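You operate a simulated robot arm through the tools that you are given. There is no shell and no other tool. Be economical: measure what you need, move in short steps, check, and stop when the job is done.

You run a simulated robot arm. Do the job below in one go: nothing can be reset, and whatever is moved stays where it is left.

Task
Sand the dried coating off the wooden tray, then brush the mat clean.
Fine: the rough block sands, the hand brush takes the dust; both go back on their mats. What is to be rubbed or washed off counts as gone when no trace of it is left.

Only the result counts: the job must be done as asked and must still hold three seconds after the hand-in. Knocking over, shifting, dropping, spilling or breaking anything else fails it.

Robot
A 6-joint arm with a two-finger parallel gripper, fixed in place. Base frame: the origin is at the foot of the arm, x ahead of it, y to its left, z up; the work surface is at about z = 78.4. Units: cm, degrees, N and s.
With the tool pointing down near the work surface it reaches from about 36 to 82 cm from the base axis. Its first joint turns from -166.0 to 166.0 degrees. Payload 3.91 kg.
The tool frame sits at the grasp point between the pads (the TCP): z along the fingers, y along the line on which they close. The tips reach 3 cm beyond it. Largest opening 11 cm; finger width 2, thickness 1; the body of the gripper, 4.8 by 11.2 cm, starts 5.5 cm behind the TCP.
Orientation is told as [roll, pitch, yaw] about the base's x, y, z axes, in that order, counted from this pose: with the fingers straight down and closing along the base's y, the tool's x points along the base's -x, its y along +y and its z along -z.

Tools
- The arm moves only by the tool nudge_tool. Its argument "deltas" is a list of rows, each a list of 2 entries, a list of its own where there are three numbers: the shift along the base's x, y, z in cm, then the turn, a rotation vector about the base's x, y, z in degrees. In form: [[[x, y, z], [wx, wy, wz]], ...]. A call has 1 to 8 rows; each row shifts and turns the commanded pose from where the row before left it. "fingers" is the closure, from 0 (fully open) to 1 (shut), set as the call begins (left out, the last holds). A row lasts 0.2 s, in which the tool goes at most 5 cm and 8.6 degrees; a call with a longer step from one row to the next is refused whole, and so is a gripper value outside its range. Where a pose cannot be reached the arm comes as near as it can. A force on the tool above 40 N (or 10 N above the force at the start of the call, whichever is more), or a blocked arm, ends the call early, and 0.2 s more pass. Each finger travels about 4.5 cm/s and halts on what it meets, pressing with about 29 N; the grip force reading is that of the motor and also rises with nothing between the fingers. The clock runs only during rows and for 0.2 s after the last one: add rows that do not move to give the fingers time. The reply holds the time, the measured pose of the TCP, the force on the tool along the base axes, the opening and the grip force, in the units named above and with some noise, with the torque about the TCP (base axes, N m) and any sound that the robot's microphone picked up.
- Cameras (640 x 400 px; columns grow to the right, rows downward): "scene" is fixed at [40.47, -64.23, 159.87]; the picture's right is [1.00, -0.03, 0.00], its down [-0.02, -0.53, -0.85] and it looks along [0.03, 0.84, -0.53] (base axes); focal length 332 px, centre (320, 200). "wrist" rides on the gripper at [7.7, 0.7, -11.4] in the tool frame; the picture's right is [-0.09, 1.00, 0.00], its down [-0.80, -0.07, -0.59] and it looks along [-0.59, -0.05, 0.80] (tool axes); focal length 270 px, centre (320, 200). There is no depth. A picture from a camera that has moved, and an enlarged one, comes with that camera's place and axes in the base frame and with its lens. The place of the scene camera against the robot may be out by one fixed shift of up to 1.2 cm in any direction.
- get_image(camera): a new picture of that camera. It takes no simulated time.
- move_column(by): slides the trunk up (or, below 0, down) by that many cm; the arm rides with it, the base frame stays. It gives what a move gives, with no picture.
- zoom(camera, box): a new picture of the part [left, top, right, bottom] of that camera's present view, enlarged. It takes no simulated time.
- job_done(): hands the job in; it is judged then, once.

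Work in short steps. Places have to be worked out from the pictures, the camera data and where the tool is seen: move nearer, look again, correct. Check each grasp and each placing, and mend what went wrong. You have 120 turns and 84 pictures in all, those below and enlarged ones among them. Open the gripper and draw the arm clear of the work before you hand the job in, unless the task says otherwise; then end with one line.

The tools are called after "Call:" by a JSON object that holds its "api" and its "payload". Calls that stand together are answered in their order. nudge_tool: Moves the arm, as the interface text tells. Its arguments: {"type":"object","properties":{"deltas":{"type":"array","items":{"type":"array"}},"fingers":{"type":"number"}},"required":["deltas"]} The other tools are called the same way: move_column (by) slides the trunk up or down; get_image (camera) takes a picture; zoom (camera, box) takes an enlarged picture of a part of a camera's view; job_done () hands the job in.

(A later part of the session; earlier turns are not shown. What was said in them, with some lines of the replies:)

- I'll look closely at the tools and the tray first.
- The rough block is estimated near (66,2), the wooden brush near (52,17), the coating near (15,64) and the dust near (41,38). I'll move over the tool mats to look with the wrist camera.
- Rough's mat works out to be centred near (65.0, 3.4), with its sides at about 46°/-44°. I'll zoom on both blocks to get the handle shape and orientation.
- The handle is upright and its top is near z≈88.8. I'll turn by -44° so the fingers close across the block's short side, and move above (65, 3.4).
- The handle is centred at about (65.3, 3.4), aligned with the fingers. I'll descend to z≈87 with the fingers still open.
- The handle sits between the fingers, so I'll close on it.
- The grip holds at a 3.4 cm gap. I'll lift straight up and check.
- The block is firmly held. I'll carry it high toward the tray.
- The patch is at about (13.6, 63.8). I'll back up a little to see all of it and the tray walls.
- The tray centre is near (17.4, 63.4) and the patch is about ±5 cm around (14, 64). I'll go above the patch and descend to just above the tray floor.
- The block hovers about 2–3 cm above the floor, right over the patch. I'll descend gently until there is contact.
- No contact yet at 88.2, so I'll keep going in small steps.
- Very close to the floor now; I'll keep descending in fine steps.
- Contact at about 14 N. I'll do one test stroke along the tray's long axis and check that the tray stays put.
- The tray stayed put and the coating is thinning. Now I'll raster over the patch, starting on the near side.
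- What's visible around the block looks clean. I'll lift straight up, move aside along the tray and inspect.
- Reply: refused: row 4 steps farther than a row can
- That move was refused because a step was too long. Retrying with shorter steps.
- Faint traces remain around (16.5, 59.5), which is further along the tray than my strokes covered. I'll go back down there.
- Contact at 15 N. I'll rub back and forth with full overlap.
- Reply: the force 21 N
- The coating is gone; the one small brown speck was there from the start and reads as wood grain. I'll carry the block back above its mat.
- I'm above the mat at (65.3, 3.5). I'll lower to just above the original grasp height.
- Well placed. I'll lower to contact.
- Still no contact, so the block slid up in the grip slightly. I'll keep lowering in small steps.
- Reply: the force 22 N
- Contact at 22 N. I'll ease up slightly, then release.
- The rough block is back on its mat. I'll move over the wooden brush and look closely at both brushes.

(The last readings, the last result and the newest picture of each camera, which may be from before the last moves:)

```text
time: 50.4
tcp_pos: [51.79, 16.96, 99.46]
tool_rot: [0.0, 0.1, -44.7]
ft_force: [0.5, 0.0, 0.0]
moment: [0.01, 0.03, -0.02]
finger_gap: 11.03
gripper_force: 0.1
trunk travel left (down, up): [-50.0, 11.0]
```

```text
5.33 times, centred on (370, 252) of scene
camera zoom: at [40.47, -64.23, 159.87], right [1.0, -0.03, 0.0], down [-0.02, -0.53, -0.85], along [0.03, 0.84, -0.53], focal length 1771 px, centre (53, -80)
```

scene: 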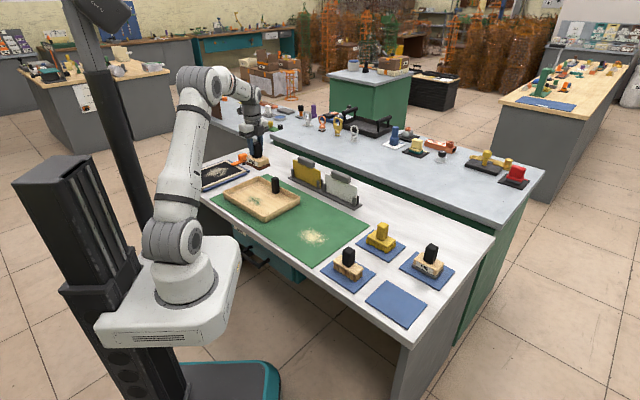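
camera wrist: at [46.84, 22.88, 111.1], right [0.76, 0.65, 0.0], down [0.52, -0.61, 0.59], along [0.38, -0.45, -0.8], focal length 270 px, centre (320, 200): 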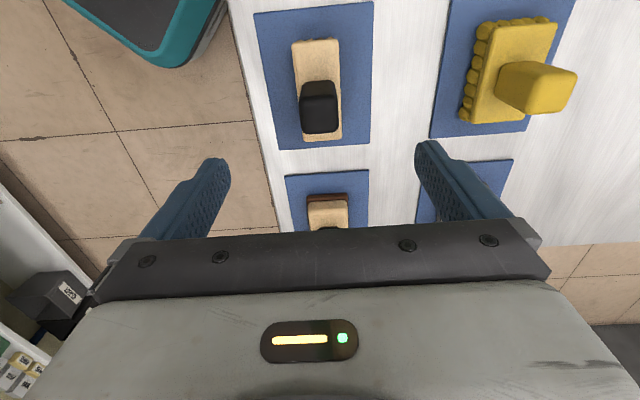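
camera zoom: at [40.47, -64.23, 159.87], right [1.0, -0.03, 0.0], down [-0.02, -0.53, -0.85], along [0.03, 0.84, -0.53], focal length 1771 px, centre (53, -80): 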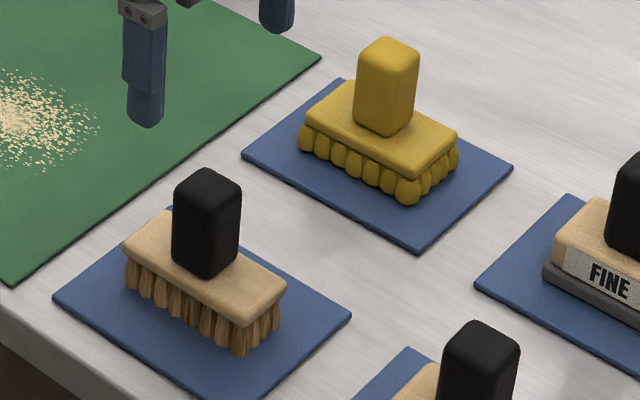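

The wooden one with bristles is the hand brush; its handle is at about (51.7, 17.0), right under the TCP. I'll descend over it.

Call:
{"api": "nudge_tool", "payload": {"deltas": [[[0, 0, -4], [0, 0, 0]], [[0, 0, -4], [0, 0, 0]], [[0, 0, -2.8], [0, 0, 0]], [[0, 0, -1.0], [0, 0, 0]], [[0, 0, 0], [0, 0, 0]]]}}

Call:
{"api": "zoom", "payload": {"camera": "scene", "box": [310, 225, 390, 300]}}

Call:
{"api": "get_image", "payload": {"camera": "wrist"}}

```text
time: 51.6
tcp_pos: [51.9, 16.93, 87.95]
tool_rot: [0.0, 0.0, -44.7]
ft_force: [0.6, 0.2, 0.1]
moment: [0.04, -0.02, -0.02]
finger_gap: 11.01
gripper_force: 0.1
trunk travel left (down, up): [-50.0, 11.0]
```

```text
5.33 times, centred on (350, 262) of scene
camera zoom: at [40.47, -64.23, 159.87], right [1.0, -0.03, 0.0], down [-0.02, -0.53, -0.85], along [0.03, 0.84, -0.53], focal length 1771 px, centre (160, -133)
```

zoom: 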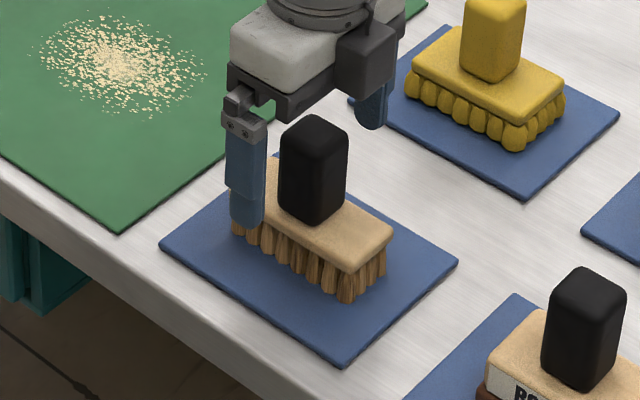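

```text
48 pictures are left
camera wrist: at [46.85, 22.87, 99.43], right [0.76, 0.65, 0.0], down [0.52, -0.61, 0.59], along [0.38, -0.45, -0.8], focal length 270 px, centre (320, 200)
```

wrist: 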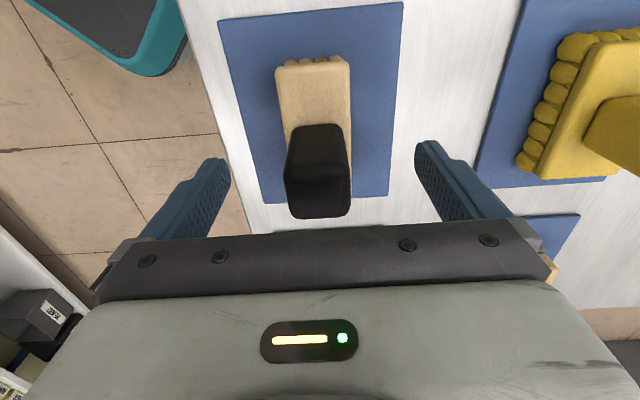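

Centred. I'll lower another 1.2 cm and close.

Call:
{"api": "nudge_tool", "payload": {"deltas": [[[0, 0, -0.7], [0, 0, 0]], [[0, 0, -0.5], [0, 0, 0]], [[0, 0, 0], [0, 0, 0]]]}}

Call:
{"api": "nudge_tool", "payload": {"deltas": [[[0, 0, 0], [0, 0, 0]], [[0, 0, 0], [0, 0, 0]], [[0, 0, 0], [0, 0, 0]], [[0, 0, 0], [0, 0, 0]], [[0, 0, 0], [0, 0, 0]], [[0, 0, 0], [0, 0, 0]], [[0, 0, 0], [0, 0, 0]]], "fingers": 1}}

Call:
{"api": "zoom", "payload": {"camera": "scene", "box": [310, 225, 390, 300]}}

```text
time: 52.4
tcp_pos: [51.78, 16.87, 86.71]
tool_rot: [0.0, 0.0, -44.7]
ft_force: [0.9, 0.2, 0.9]
moment: [-0.01, -0.03, 0.0]
finger_gap: 10.99
gripper_force: 0.1
trunk travel left (down, up): [-50.0, 11.0]
```

```text
time: 54.0
tcp_pos: [51.74, 17.02, 86.73]
tool_rot: [0.0, 0.0, -44.7]
ft_force: [0.0, 0.1, 1.4]
moment: [-0.01, 0.12, 0.05]
finger_gap: 3.38
gripper_force: 29.0
trunk travel left (down, up): [-50.0, 11.0]
```

```text
5.33 times, centred on (350, 262) of scene
camera zoom: at [40.47, -64.23, 159.87], right [1.0, -0.03, 0.0], down [-0.02, -0.53, -0.85], along [0.03, 0.84, -0.53], focal length 1771 px, centre (160, -133)
```

zoom: 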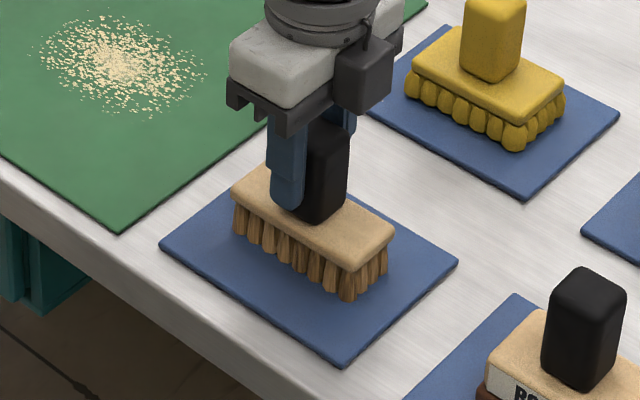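

Gripped. I'll lift and move toward the dust, stopping so it stays in the wrist view.

Call:
{"api": "nudge_tool", "payload": {"deltas": [[[0, 0, 1], [0, 0, 0]], [[0, 0, 4], [0, 0, 0]], [[0, 0, 4.5], [0, 0, 0]], [[0, 0, 4.5], [0, 0, 0]], [[-2, 4.2, 1], [0, 0, 0]], [[-2, 4.2, 0], [0, 0, 0]], [[-2, 4.2, 0], [0, 0, 0]], [[0, 0, 0], [0, 0, 0]]]}}

Call:
{"api": "get_image", "payload": {"camera": "wrist"}}

Call:
{"api": "zoom", "payload": {"camera": "scene", "box": [260, 200, 380, 280]}}

```text
time: 55.8
tcp_pos: [45.87, 29.48, 101.51]
tool_rot: [0.0, 0.0, -44.8]
ft_force: [-0.3, 0.5, -1.6]
moment: [0.0, -0.02, 0.04]
finger_gap: 3.38
gripper_force: 29.1
trunk travel left (down, up): [-50.0, 11.0]
```

```text
46 pictures are left
camera wrist: at [40.81, 35.37, 113.13], right [0.76, 0.65, 0.0], down [0.52, -0.61, 0.59], along [0.38, -0.45, -0.8], focal length 270 px, centre (320, 200)
```

wrist: 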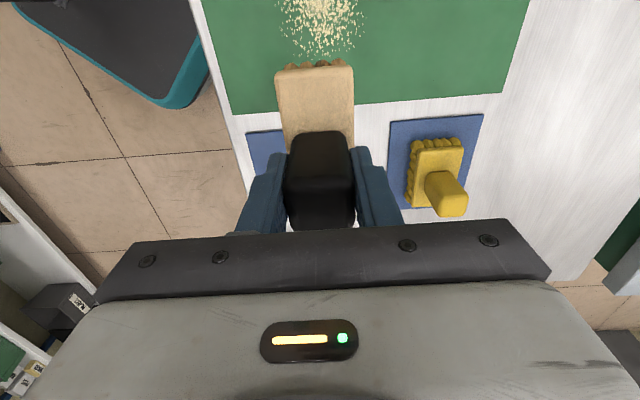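

```text
5.00 times, centred on (320, 240) of scene
camera zoom: at [40.47, -64.23, 159.87], right [1.0, -0.03, 0.0], down [-0.02, -0.53, -0.85], along [0.03, 0.84, -0.53], focal length 1660 px, centre (320, 0)
```

zoom: 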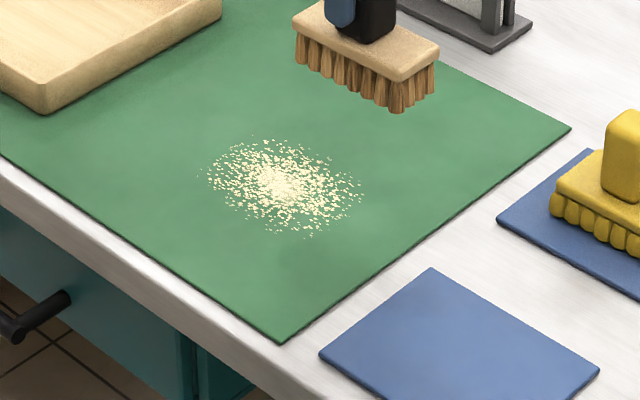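

The dust disc is centred near (40.6, 37.7) with a radius of about 6–7 cm. I'll go to the far edge of its middle line and lower the brush.

Call:
{"api": "nudge_tool", "payload": {"deltas": [[[-0.1, 4.4, 0], [0, 0, 0]], [[-0.1, 4.4, 0], [0, 0, 0]], [[-0.1, 4.4, 0], [0, 0, 0]], [[0, 0, -4.5], [0, 0, 0]], [[0, 0, -4.5], [0, 0, 0]], [[0, 0, -3.5], [0, 0, 0]], [[0, 0, -1.4], [0, 0, 0]], [[0, 0, 0], [0, 0, 0]]]}}

Call:
{"api": "nudge_tool", "payload": {"deltas": [[[0, 0, -0.3], [0, 0, 0]], [[0, 0, -0.2], [0, 0, 0]], [[0, 0, -0.2], [0, 0, 0]], [[0, 0, 0], [0, 0, 0]]]}}

Call:
{"api": "zoom", "payload": {"camera": "scene", "box": [260, 190, 380, 270]}}

```text
time: 57.6
tcp_pos: [45.47, 42.76, 87.74]
tool_rot: [0.0, -0.1, -44.8]
ft_force: [-0.6, 0.1, -1.4]
moment: [0.01, -0.01, -0.02]
finger_gap: 3.35
gripper_force: 29.2
trunk travel left (down, up): [-50.0, 11.0]
```

```text
time: 58.6
tcp_pos: [45.5, 42.72, 87.05]
tool_rot: [0.0, 0.1, -44.7]
ft_force: [-0.5, 0.3, -1.7]
moment: [0.04, 0.04, -0.01]
finger_gap: 3.38
gripper_force: 28.9
trunk travel left (down, up): [-50.0, 11.0]
```

```text
5.00 times, centred on (320, 230) of scene
camera zoom: at [40.47, -64.23, 159.87], right [1.0, -0.03, 0.0], down [-0.02, -0.53, -0.85], along [0.03, 0.84, -0.53], focal length 1660 px, centre (320, 50)
```

zoom: 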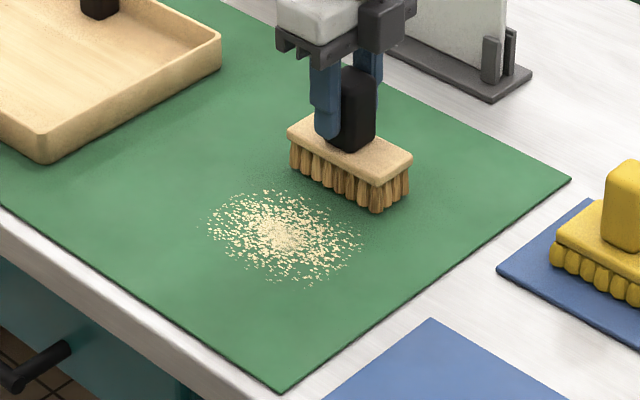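

Good placement. I'll lower to contact.

Call:
{"api": "nudge_tool", "payload": {"deltas": [[[0, 0, -0.15], [0, 0, 0]], [[0, 0, -0.15], [0, 0, 0]], [[0, 0, -0.1], [0, 0, 0]], [[0, 0, 0], [0, 0, 0]]]}}

```text
time: 59.6
tcp_pos: [45.49, 42.75, 86.78]
tool_rot: [0.0, 0.1, -44.6]
ft_force: [1.2, 0.8, -1.8]
moment: [0.01, 0.02, -0.01]
finger_gap: 3.37
gripper_force: 28.7
trunk travel left (down, up): [-50.0, 11.0]
```

Call:
{"api": "nudge_tool", "payload": {"deltas": [[[0, 0, -0.1], [0, 0, 0]], [[0, 0, -0.1], [0, 0, 0]], [[0, 0, -0.1], [0, 0, 0]], [[0, 0, 0], [0, 0, 0]]]}}

```text
time: 60.6
tcp_pos: [45.63, 42.77, 86.66]
tool_rot: [0.2, 0.0, -44.6]
ft_force: [2.1, 1.2, 12.9]
moment: [-0.16, 0.01, 0.02]
finger_gap: 3.38
gripper_force: 29.3
trunk travel left (down, up): [-50.0, 11.0]
```

Contact at 13 N. I'll sweep through the middle of the dust toward the near edge.

Call:
{"api": "nudge_tool", "payload": {"deltas": [[[-1.2, -1.2, 0], [0, 0, 0]], [[-1.2, -1.2, 0], [0, 0, 0]], [[-1.2, -1.2, 0], [0, 0, 0]], [[-1.2, -1.2, 0], [0, 0, 0]], [[-1.2, -1.2, 0], [0, 0, 0]], [[-1.2, -1.2, 0], [0, 0, 0]], [[-1.2, -1.2, 0], [0, 0, 0]], [[-1.2, -1.2, 0], [0, 0, 0]]]}}

Call:
{"api": "zoom", "payload": {"camera": "scene", "box": [260, 190, 380, 270]}}

```text
time: 62.1
tcp_pos: [38.36, 35.4, 86.49]
tool_rot: [0.7, 0.0, -44.6]
ft_force: [0.3, -1.0, 7.6]
moment: [-0.17, 0.17, 0.02]
finger_gap: 3.34
gripper_force: 28.9
trunk travel left (down, up): [-50.0, 11.0]
stopped in row 7: the force on the tool passed its limit at 40 N (the readings are from after the stop); the commanded pose is now the measured one
```

```text
5.00 times, centred on (320, 230) of scene
camera zoom: at [40.47, -64.23, 159.87], right [1.0, -0.03, 0.0], down [-0.02, -0.53, -0.85], along [0.03, 0.84, -0.53], focal length 1660 px, centre (320, 50)
```

zoom: 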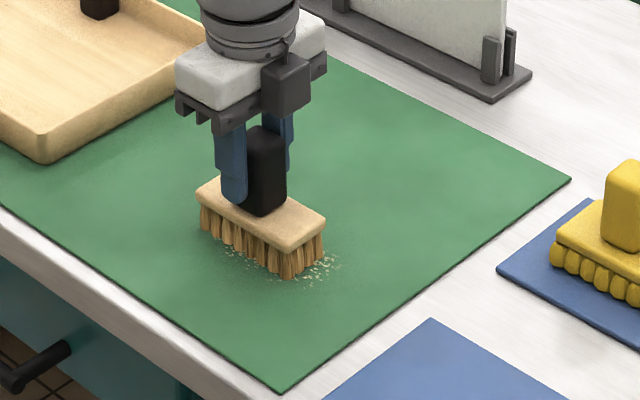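

The swept area is clean, with some left at the +e1 end. Force spiked, so I'll ease up slightly and continue with gentler strokes.

Call:
{"api": "nudge_tool", "payload": {"deltas": [[[-0.6, -0.6, 0], [0, 0, 0]], [[-0.6, -0.6, 0.05], [0, 0, 0]], [[-0.6, -0.6, 0.05], [0, 0, 0]], [[1, -1, 0], [0, 0, 0]], [[1, -1, 0], [0, 0, 0]], [[1, -1, 0], [0, 0, 0]], [[0.8, 0.8, 0], [0, 0, 0]], [[0.8, 0.8, 0], [0, 0, 0]]]}}

Call:
{"api": "nudge_tool", "payload": {"deltas": [[[0.8, 0.8, 0], [0, 0, 0]], [[0.8, 0.8, 0], [0, 0, 0]], [[0.8, 0.8, 0], [0, 0, 0]], [[0.8, 0.8, 0], [0, 0, 0]], [[0.8, 0.8, 0], [0, 0, 0]], [[0.8, 0.8, 0], [0, 0, 0]], [[0.8, 0.8, 0], [0, 0, 0]], [[0, 0, 0], [0, 0, 0]]]}}

Call:
{"api": "zoom", "payload": {"camera": "scene", "box": [260, 190, 380, 270]}}

```text
time: 63.9
tcp_pos: [41.18, 32.25, 86.65]
tool_rot: [0.5, 0.0, -44.7]
ft_force: [0.3, -0.1, -1.4]
moment: [-0.02, -0.03, 0.0]
finger_gap: 3.38
gripper_force: 28.9
trunk travel left (down, up): [-50.0, 11.0]
```

```text
time: 65.7
tcp_pos: [46.8, 37.86, 86.68]
tool_rot: [0.5, -0.1, -44.7]
ft_force: [-0.2, -0.3, -1.2]
moment: [-0.01, -0.01, -0.01]
finger_gap: 3.35
gripper_force: 28.4
trunk travel left (down, up): [-50.0, 11.0]
```

```text
5.00 times, centred on (320, 230) of scene
camera zoom: at [40.47, -64.23, 159.87], right [1.0, -0.03, 0.0], down [-0.02, -0.53, -0.85], along [0.03, 0.84, -0.53], focal length 1660 px, centre (320, 50)
```

zoom: 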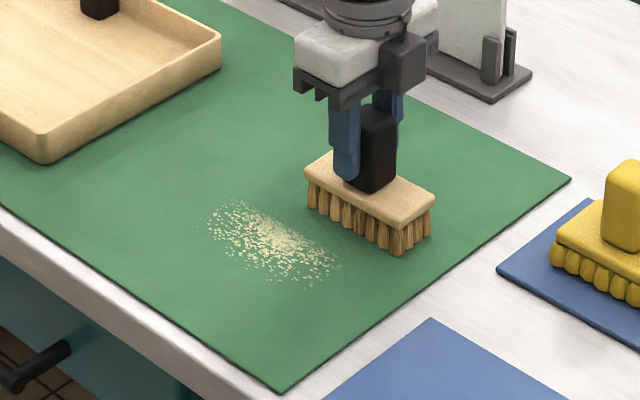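

The brush lost contact after the stop-reset. I'll undo the 0.5° roll and press again to about 10 N.

Call:
{"api": "nudge_tool", "payload": {"deltas": [[[-0.5, 0.5, -0.1], [-0.5, 0, 0]], [[0, 0, -0.1], [0, 0, 0]], [[0, 0, -0.1], [0, 0, 0]], [[0, 0, 0], [0, 0, 0]]]}}

```text
time: 66.7
tcp_pos: [46.26, 38.39, 86.62]
tool_rot: [0.5, -0.2, -44.9]
ft_force: [0.5, 3.3, 18.3]
moment: [0.49, 0.77, -0.09]
finger_gap: 3.38
gripper_force: 29.2
trunk travel left (down, up): [-50.0, 11.0]
```

18 N of contact. I'll sweep back toward the near edge, rising by tiny amounts to keep the force down.

Call:
{"api": "nudge_tool", "payload": {"deltas": [[[-0.8, -0.8, 0.03], [0, 0, 0]], [[-0.8, -0.8, 0.02], [0, 0, 0]], [[-0.8, -0.8, 0], [0, 0, 0]], [[-0.8, -0.8, 0], [0, 0, 0]]]}}

Call:
{"api": "nudge_tool", "payload": {"deltas": [[[-0.8, -0.8, 0], [0, 0, 0]], [[-0.8, -0.8, 0], [0, 0, 0]], [[-0.8, -0.8, 0], [0, 0, 0]], [[-0.8, -0.8, 0], [0, 0, 0]]]}}

Call:
{"api": "zoom", "payload": {"camera": "scene", "box": [260, 190, 380, 270]}}

```text
time: 67.7
tcp_pos: [43.11, 35.39, 86.6]
tool_rot: [0.6, -0.3, -44.8]
ft_force: [12.9, 13.0, 27.9]
moment: [0.7, -0.55, 0.0]
finger_gap: 3.39
gripper_force: 29.1
trunk travel left (down, up): [-50.0, 11.0]
```

```text
time: 68.7
tcp_pos: [39.96, 32.2, 86.52]
tool_rot: [0.5, -0.4, -44.7]
ft_force: [13.3, 14.4, 30.5]
moment: [0.75, -0.55, -0.01]
finger_gap: 3.37
gripper_force: 28.8
trunk travel left (down, up): [-50.0, 11.0]
```

```text
5.00 times, centred on (320, 230) of scene
camera zoom: at [40.47, -64.23, 159.87], right [1.0, -0.03, 0.0], down [-0.02, -0.53, -0.85], along [0.03, 0.84, -0.53], focal length 1660 px, centre (320, 50)
```

zoom: 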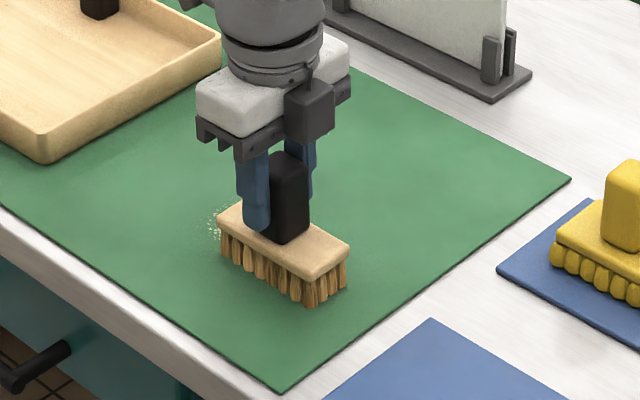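

Nearly all gone; a bit remains at the -e1 end and perhaps under the brush. I'll ease up, then stroke toward -e1 and across.

Call:
{"api": "nudge_tool", "payload": {"deltas": [[[-0.7, -0.7, 0.08], [0, 0, 0]], [[-0.7, -0.7, 0], [0, 0, 0]], [[-0.8, 0.8, 0], [0, 0, 0]], [[-0.8, 0.8, 0], [0, 0, 0]], [[-0.8, 0.8, 0], [0, 0, 0]], [[-0.8, 0.8, 0], [0, 0, 0]], [[-0.8, 0.8, 0], [0, 0, 0]]]}}

Call:
{"api": "nudge_tool", "payload": {"deltas": [[[0.8, 0.8, 0], [0, 0, 0]], [[0.8, 0.8, 0], [0, 0, 0]], [[0.8, 0.8, 0], [0, 0, 0]], [[0.8, 0.8, 0], [0, 0, 0]], [[0.8, 0.8, 0], [0, 0, 0]], [[0.8, 0.8, 0], [0, 0, 0]], [[0.8, 0.8, 0], [0, 0, 0]]]}}

Call:
{"api": "zoom", "payload": {"camera": "scene", "box": [260, 190, 380, 270]}}

```text
time: 70.3
tcp_pos: [34.44, 34.53, 86.49]
tool_rot: [0.1, -0.3, -44.7]
ft_force: [2.1, -3.8, 7.2]
moment: [-0.14, 0.23, 0.19]
finger_gap: 3.38
gripper_force: 29.1
trunk travel left (down, up): [-50.0, 11.0]
```

```text
time: 71.9
tcp_pos: [39.99, 40.23, 86.42]
tool_rot: [0.2, -0.3, -44.6]
ft_force: [-0.1, 0.9, -1.1]
moment: [0.01, -0.02, 0.02]
finger_gap: 3.38
gripper_force: 29.4
trunk travel left (down, up): [-50.0, 11.0]
```

```text
5.00 times, centred on (320, 230) of scene
camera zoom: at [40.47, -64.23, 159.87], right [1.0, -0.03, 0.0], down [-0.02, -0.53, -0.85], along [0.03, 0.84, -0.53], focal length 1660 px, centre (320, 50)
```

zoom: 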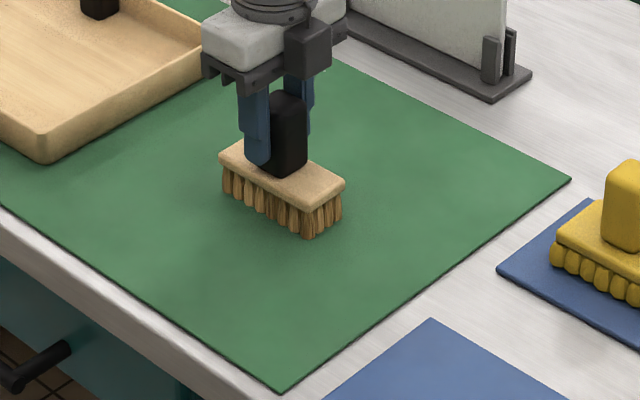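

Visually clean. I'll lift, back off toward +e1, and inspect closely from both cameras.

Call:
{"api": "nudge_tool", "payload": {"deltas": [[[0, 0, 3], [0, 0, 0]], [[0, 0, 4], [0, 0, 0]], [[0, 0, 4], [0, 0, 0]], [[2.8, -2.8, 2], [0, 0, 0]], [[2.8, -2.8, 2], [0, 0, 0]], [[1.5, -1.5, 0], [0, 0, 0]], [[0, 0, 0], [0, 0, 0]]]}}

Call:
{"api": "zoom", "payload": {"camera": "scene", "box": [275, 205, 355, 260]}}

Call:
{"api": "zoom", "payload": {"camera": "wrist", "box": [200, 0, 440, 150]}}

```text
time: 73.5
tcp_pos: [47.2, 32.88, 101.63]
tool_rot: [0.2, -0.4, -44.7]
ft_force: [-0.1, 0.0, -0.7]
moment: [0.04, -0.01, 0.0]
finger_gap: 3.37
gripper_force: 29.1
trunk travel left (down, up): [-50.0, 11.0]
```

```text
7.27 times, centred on (315, 232) of scene
camera zoom: at [40.47, -64.23, 159.87], right [1.0, -0.03, 0.0], down [-0.02, -0.53, -0.85], along [0.03, 0.84, -0.53], focal length 2415 px, centre (356, -36)
```

zoom: 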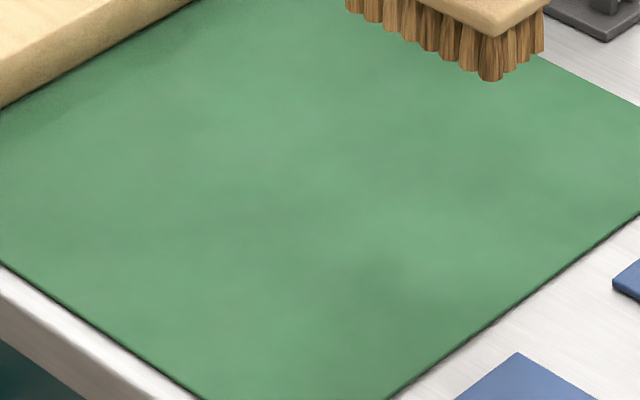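

```text
2.67 times, centred on (320, 75) of wrist
camera zoom: at [42.02, 38.97, 113.14], right [0.76, 0.65, 0.0], down [0.52, -0.61, 0.6], along [0.39, -0.46, -0.8], focal length 721 px, centre (320, 533)
```

zoom: 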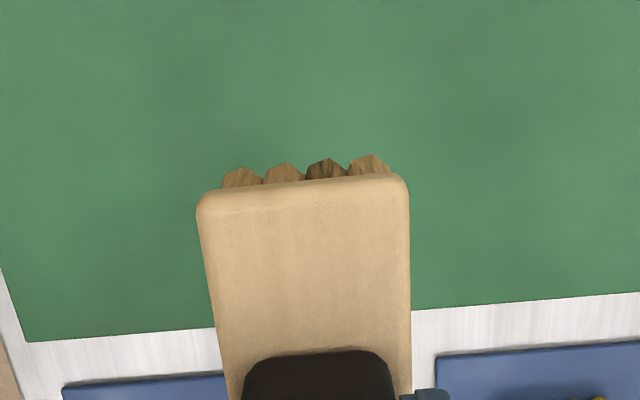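

The mat is clean. I'll return the brush above its own mat.

Call:
{"api": "nudge_tool", "payload": {"deltas": [[[1.14, -3.97, 0], [-0.2, 0.4, 0]], [[1.14, -3.97, 0], [0, 0, 0]], [[1.14, -3.97, 0], [0, 0, 0]], [[1.14, -3.97, 0], [0, 0, 0]], [[0, 0, -4.5], [0, 0, 0]], [[0, 0, -4.5], [0, 0, 0]], [[0, 0, -4], [0, 0, 0]], [[0, 0, -1], [0, 0, 0]]]}}

Call:
{"api": "zoom", "payload": {"camera": "scene", "box": [310, 225, 390, 300]}}

```text
time: 75.3
tcp_pos: [51.86, 17.23, 87.46]
tool_rot: [-0.3, -0.1, -44.7]
ft_force: [0.1, 0.9, -1.9]
moment: [0.0, 0.0, 0.02]
finger_gap: 3.38
gripper_force: 28.3
trunk travel left (down, up): [-50.0, 11.0]
```

```text
5.33 times, centred on (350, 262) of scene
camera zoom: at [40.47, -64.23, 159.87], right [1.0, -0.03, 0.0], down [-0.02, -0.53, -0.85], along [0.03, 0.84, -0.53], focal length 1771 px, centre (160, -133)
```

zoom: 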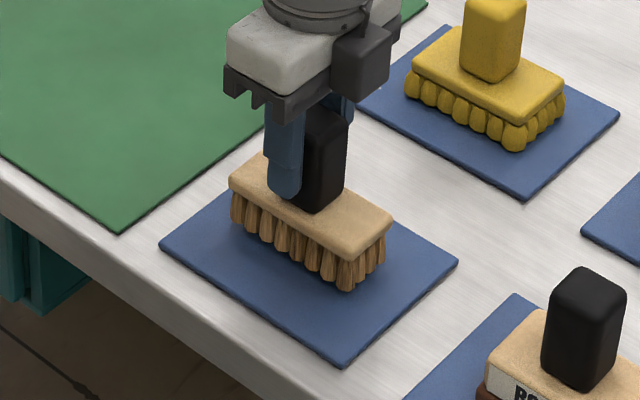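

Well placed above its mat. I'll lower to contact.

Call:
{"api": "nudge_tool", "payload": {"deltas": [[[0, -0.2, -0.3], [0, 0, 0]], [[0, 0, -0.3], [0, 0, 0]], [[0, 0, -0.15], [0, 0, 0]], [[0, 0, -0.15], [0, 0, 0]], [[0, 0, 0], [0, 0, 0]]]}}

```text
time: 76.5
tcp_pos: [51.71, 16.99, 86.75]
tool_rot: [-0.1, -0.2, -44.7]
ft_force: [1.2, -2.5, 11.6]
moment: [-0.13, -0.35, -0.01]
finger_gap: 3.36
gripper_force: 28.7
trunk travel left (down, up): [-50.0, 11.0]
```

Contact at 12 N. I'll release, rise straight up and check.

Call:
{"api": "nudge_tool", "payload": {"deltas": [[[0, 0, 0], [0, 0, 0]], [[0, 0, 0], [0, 0, 0]], [[0, 0, 0], [0, 0, 0]], [[0, 0, 0], [0, 0, 0]], [[0, 0, 0], [0, 0, 0]], [[0, 0, 0], [0, 0, 0]]], "fingers": 0}}

Call:
{"api": "nudge_tool", "payload": {"deltas": [[[0, 0, 3], [0, 0, 0]], [[0, 0, 4], [0, 0, 0]], [[0, 0, 4.5], [0, 0, 0]], [[0, 0, 4.5], [0, 0, 0]], [[0, 0, 4.5], [0, 0, 0]], [[0, 0, 4.5], [0, 0, 0]], [[-2, 3, 0], [0, 0, 0]], [[0, 0, 0], [0, 0, 0]]]}}

Call:
{"api": "get_image", "payload": {"camera": "wrist"}}

Call:
{"api": "zoom", "payload": {"camera": "scene", "box": [190, 160, 450, 330]}}

Call:
{"api": "zoom", "payload": {"camera": "scene", "box": [220, 170, 300, 222]}}

```text
time: 77.9
tcp_pos: [51.71, 16.99, 86.53]
tool_rot: [-0.2, -0.2, -44.7]
ft_force: [-0.3, 0.0, -0.5]
moment: [0.05, 0.0, 0.03]
finger_gap: 10.98
gripper_force: 0.0
trunk travel left (down, up): [-50.0, 11.0]
```

```text
time: 79.7
tcp_pos: [49.84, 19.89, 111.56]
tool_rot: [-0.3, -0.2, -44.8]
ft_force: [-0.9, 0.2, -1.7]
moment: [-0.04, -0.01, -0.02]
finger_gap: 11.0
gripper_force: 0.1
trunk travel left (down, up): [-50.0, 11.0]
```

```text
36 pictures are left
camera wrist: at [44.77, 25.96, 123.13], right [0.76, 0.65, 0.0], down [0.52, -0.61, 0.6], along [0.38, -0.46, -0.8], focal length 270 px, centre (320, 200)
```

wrist: 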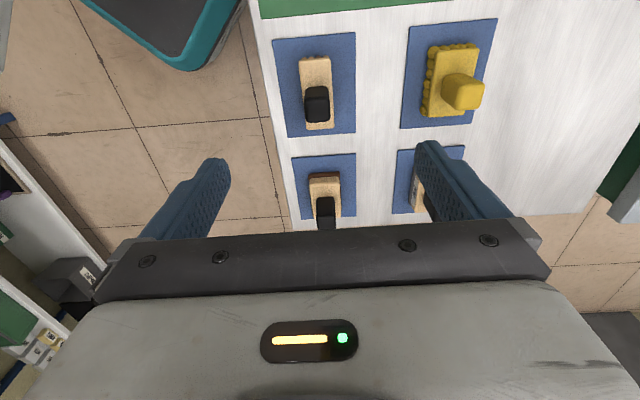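

```text
2.35 times, centred on (320, 245) of scene
camera zoom: at [40.47, -64.23, 159.87], right [1.0, -0.03, 0.0], down [-0.02, -0.53, -0.85], along [0.03, 0.84, -0.53], focal length 781 px, centre (320, 94)
```

zoom: 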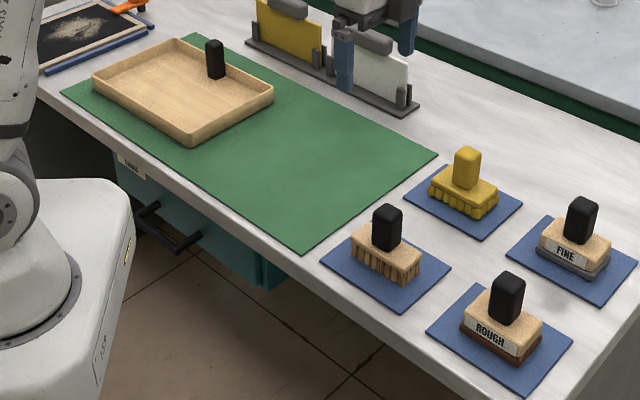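

```text
7.69 times, centred on (260, 196) of scene
camera zoom: at [40.47, -64.23, 159.87], right [1.0, -0.03, 0.0], down [-0.02, -0.53, -0.85], along [0.03, 0.84, -0.53], focal length 2554 px, centre (782, 231)
```

zoom: 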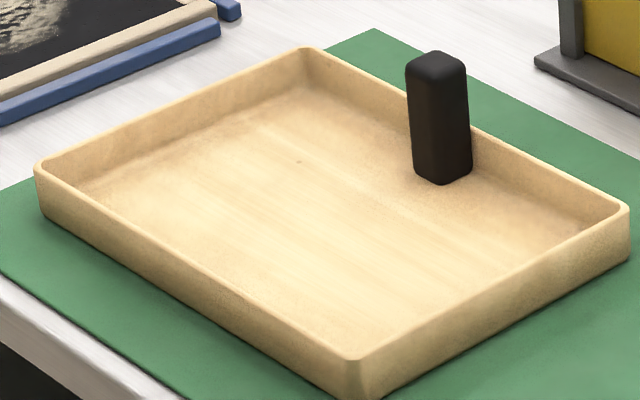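

Everything is in place. I'll fly over the tray once more with the empty gripper to check for faint traces.

Call:
{"api": "nudge_tool", "payload": {"deltas": [[[-2.9, 3.9, 0], [0, 0, 0]], [[-2.9, 3.9, 0], [0, 0, 0]], [[-2.9, 3.9, 0], [0, 0, 0]], [[-2.9, 3.9, 0], [0, 0, 0]], [[-2.9, 3.9, 0], [0, 0, 0]], [[-2.9, 3.9, 0], [0, 0, 0]], [[-2.9, 3.9, 0], [0, 0, 0]], [[-2.9, 3.9, 0], [0, 0, 0]]]}}

Call:
{"api": "nudge_tool", "payload": {"deltas": [[[-3.2, 3.6, 0], [0, 0, 0]], [[-3.2, 3.6, 0], [0, 0, 0]], [[-3, 3, 0], [0, 0, 0]], [[0, 0, 0], [0, 0, 0]]]}}

Call:
{"api": "zoom", "payload": {"camera": "wrist", "box": [200, 0, 440, 150]}}

```text
time: 81.5
tcp_pos: [26.36, 50.98, 111.43]
tool_rot: [-0.3, -0.1, -44.7]
ft_force: [-0.6, 0.0, 0.7]
moment: [-0.03, 0.02, 0.01]
finger_gap: 11.01
gripper_force: 0.1
trunk travel left (down, up): [-50.0, 11.0]
```

```text
time: 82.5
tcp_pos: [16.83, 61.49, 111.75]
tool_rot: [-0.2, -0.2, -44.8]
ft_force: [0.0, 0.4, 0.2]
moment: [0.02, 0.0, 0.0]
finger_gap: 11.01
gripper_force: 0.1
trunk travel left (down, up): [-50.0, 11.0]
```

```text
2.67 times, centred on (320, 75) of wrist
camera zoom: at [11.77, 67.4, 123.22], right [0.76, 0.65, 0.0], down [0.52, -0.61, 0.6], along [0.38, -0.46, -0.8], focal length 721 px, centre (320, 533)
```

zoom: 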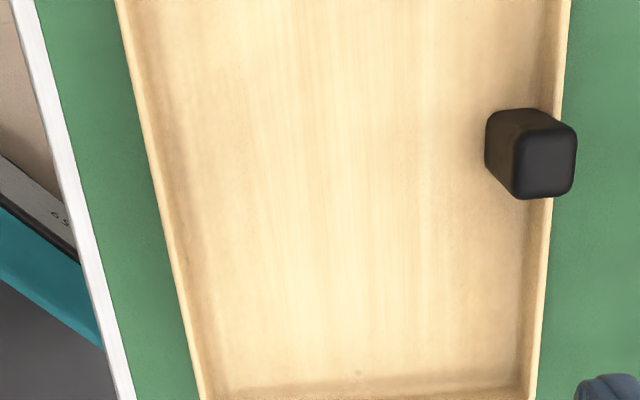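

No trace is left, and the speck pairs with another knot in the grain. I'll draw the arm clear and hand in.

Call:
{"api": "nudge_tool", "payload": {"deltas": [[[3.5, -3, 1], [0, 0, 0]], [[3.5, -3, 1], [0, 0, 0]], [[3.5, -3, 1], [0, 0, 0]], [[3.5, -3, 1], [0, 0, 0]], [[3.5, -3, 0], [0, 0, 0]], [[3.5, -3, 0], [0, 0, 0]], [[3.5, -3, 0], [0, 0, 0]], [[0, 0, 0], [0, 0, 0]]]}}

Call:
{"api": "zoom", "payload": {"camera": "scene", "box": [190, 140, 450, 330]}}

```text
time: 84.3
tcp_pos: [41.38, 40.26, 115.53]
tool_rot: [-0.2, -0.2, -44.7]
ft_force: [0.2, -0.1, -0.2]
moment: [0.0, 0.0, 0.0]
finger_gap: 11.01
gripper_force: 0.1
trunk travel left (down, up): [-50.0, 11.0]
```

```text
2.11 times, centred on (320, 235) of scene
camera zoom: at [40.47, -64.23, 159.87], right [1.0, -0.03, 0.0], down [-0.02, -0.53, -0.85], along [0.03, 0.84, -0.53], focal length 699 px, centre (320, 126)
```

zoom: 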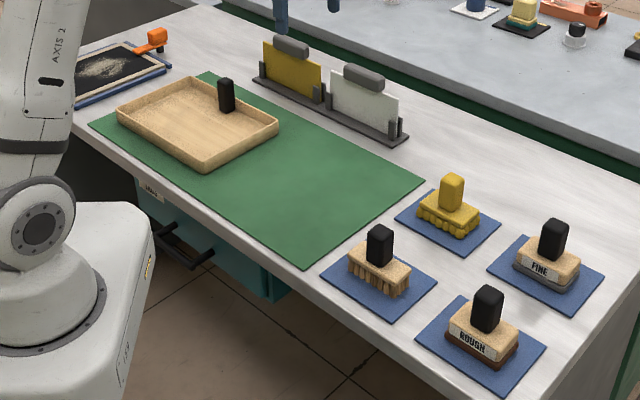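

The tray and mat are clean, the rough block and brush are on their mats, and the arm is clear, so I'm handing in.

Call:
{"api": "job_done", "payload": {}}

```text
The job is handed in.
```

I sanded the coating off the tray with the rough block and brushed the dust off the mat with the hand brush; close-up pictures show no trace of either, and both tools are back on their mats.
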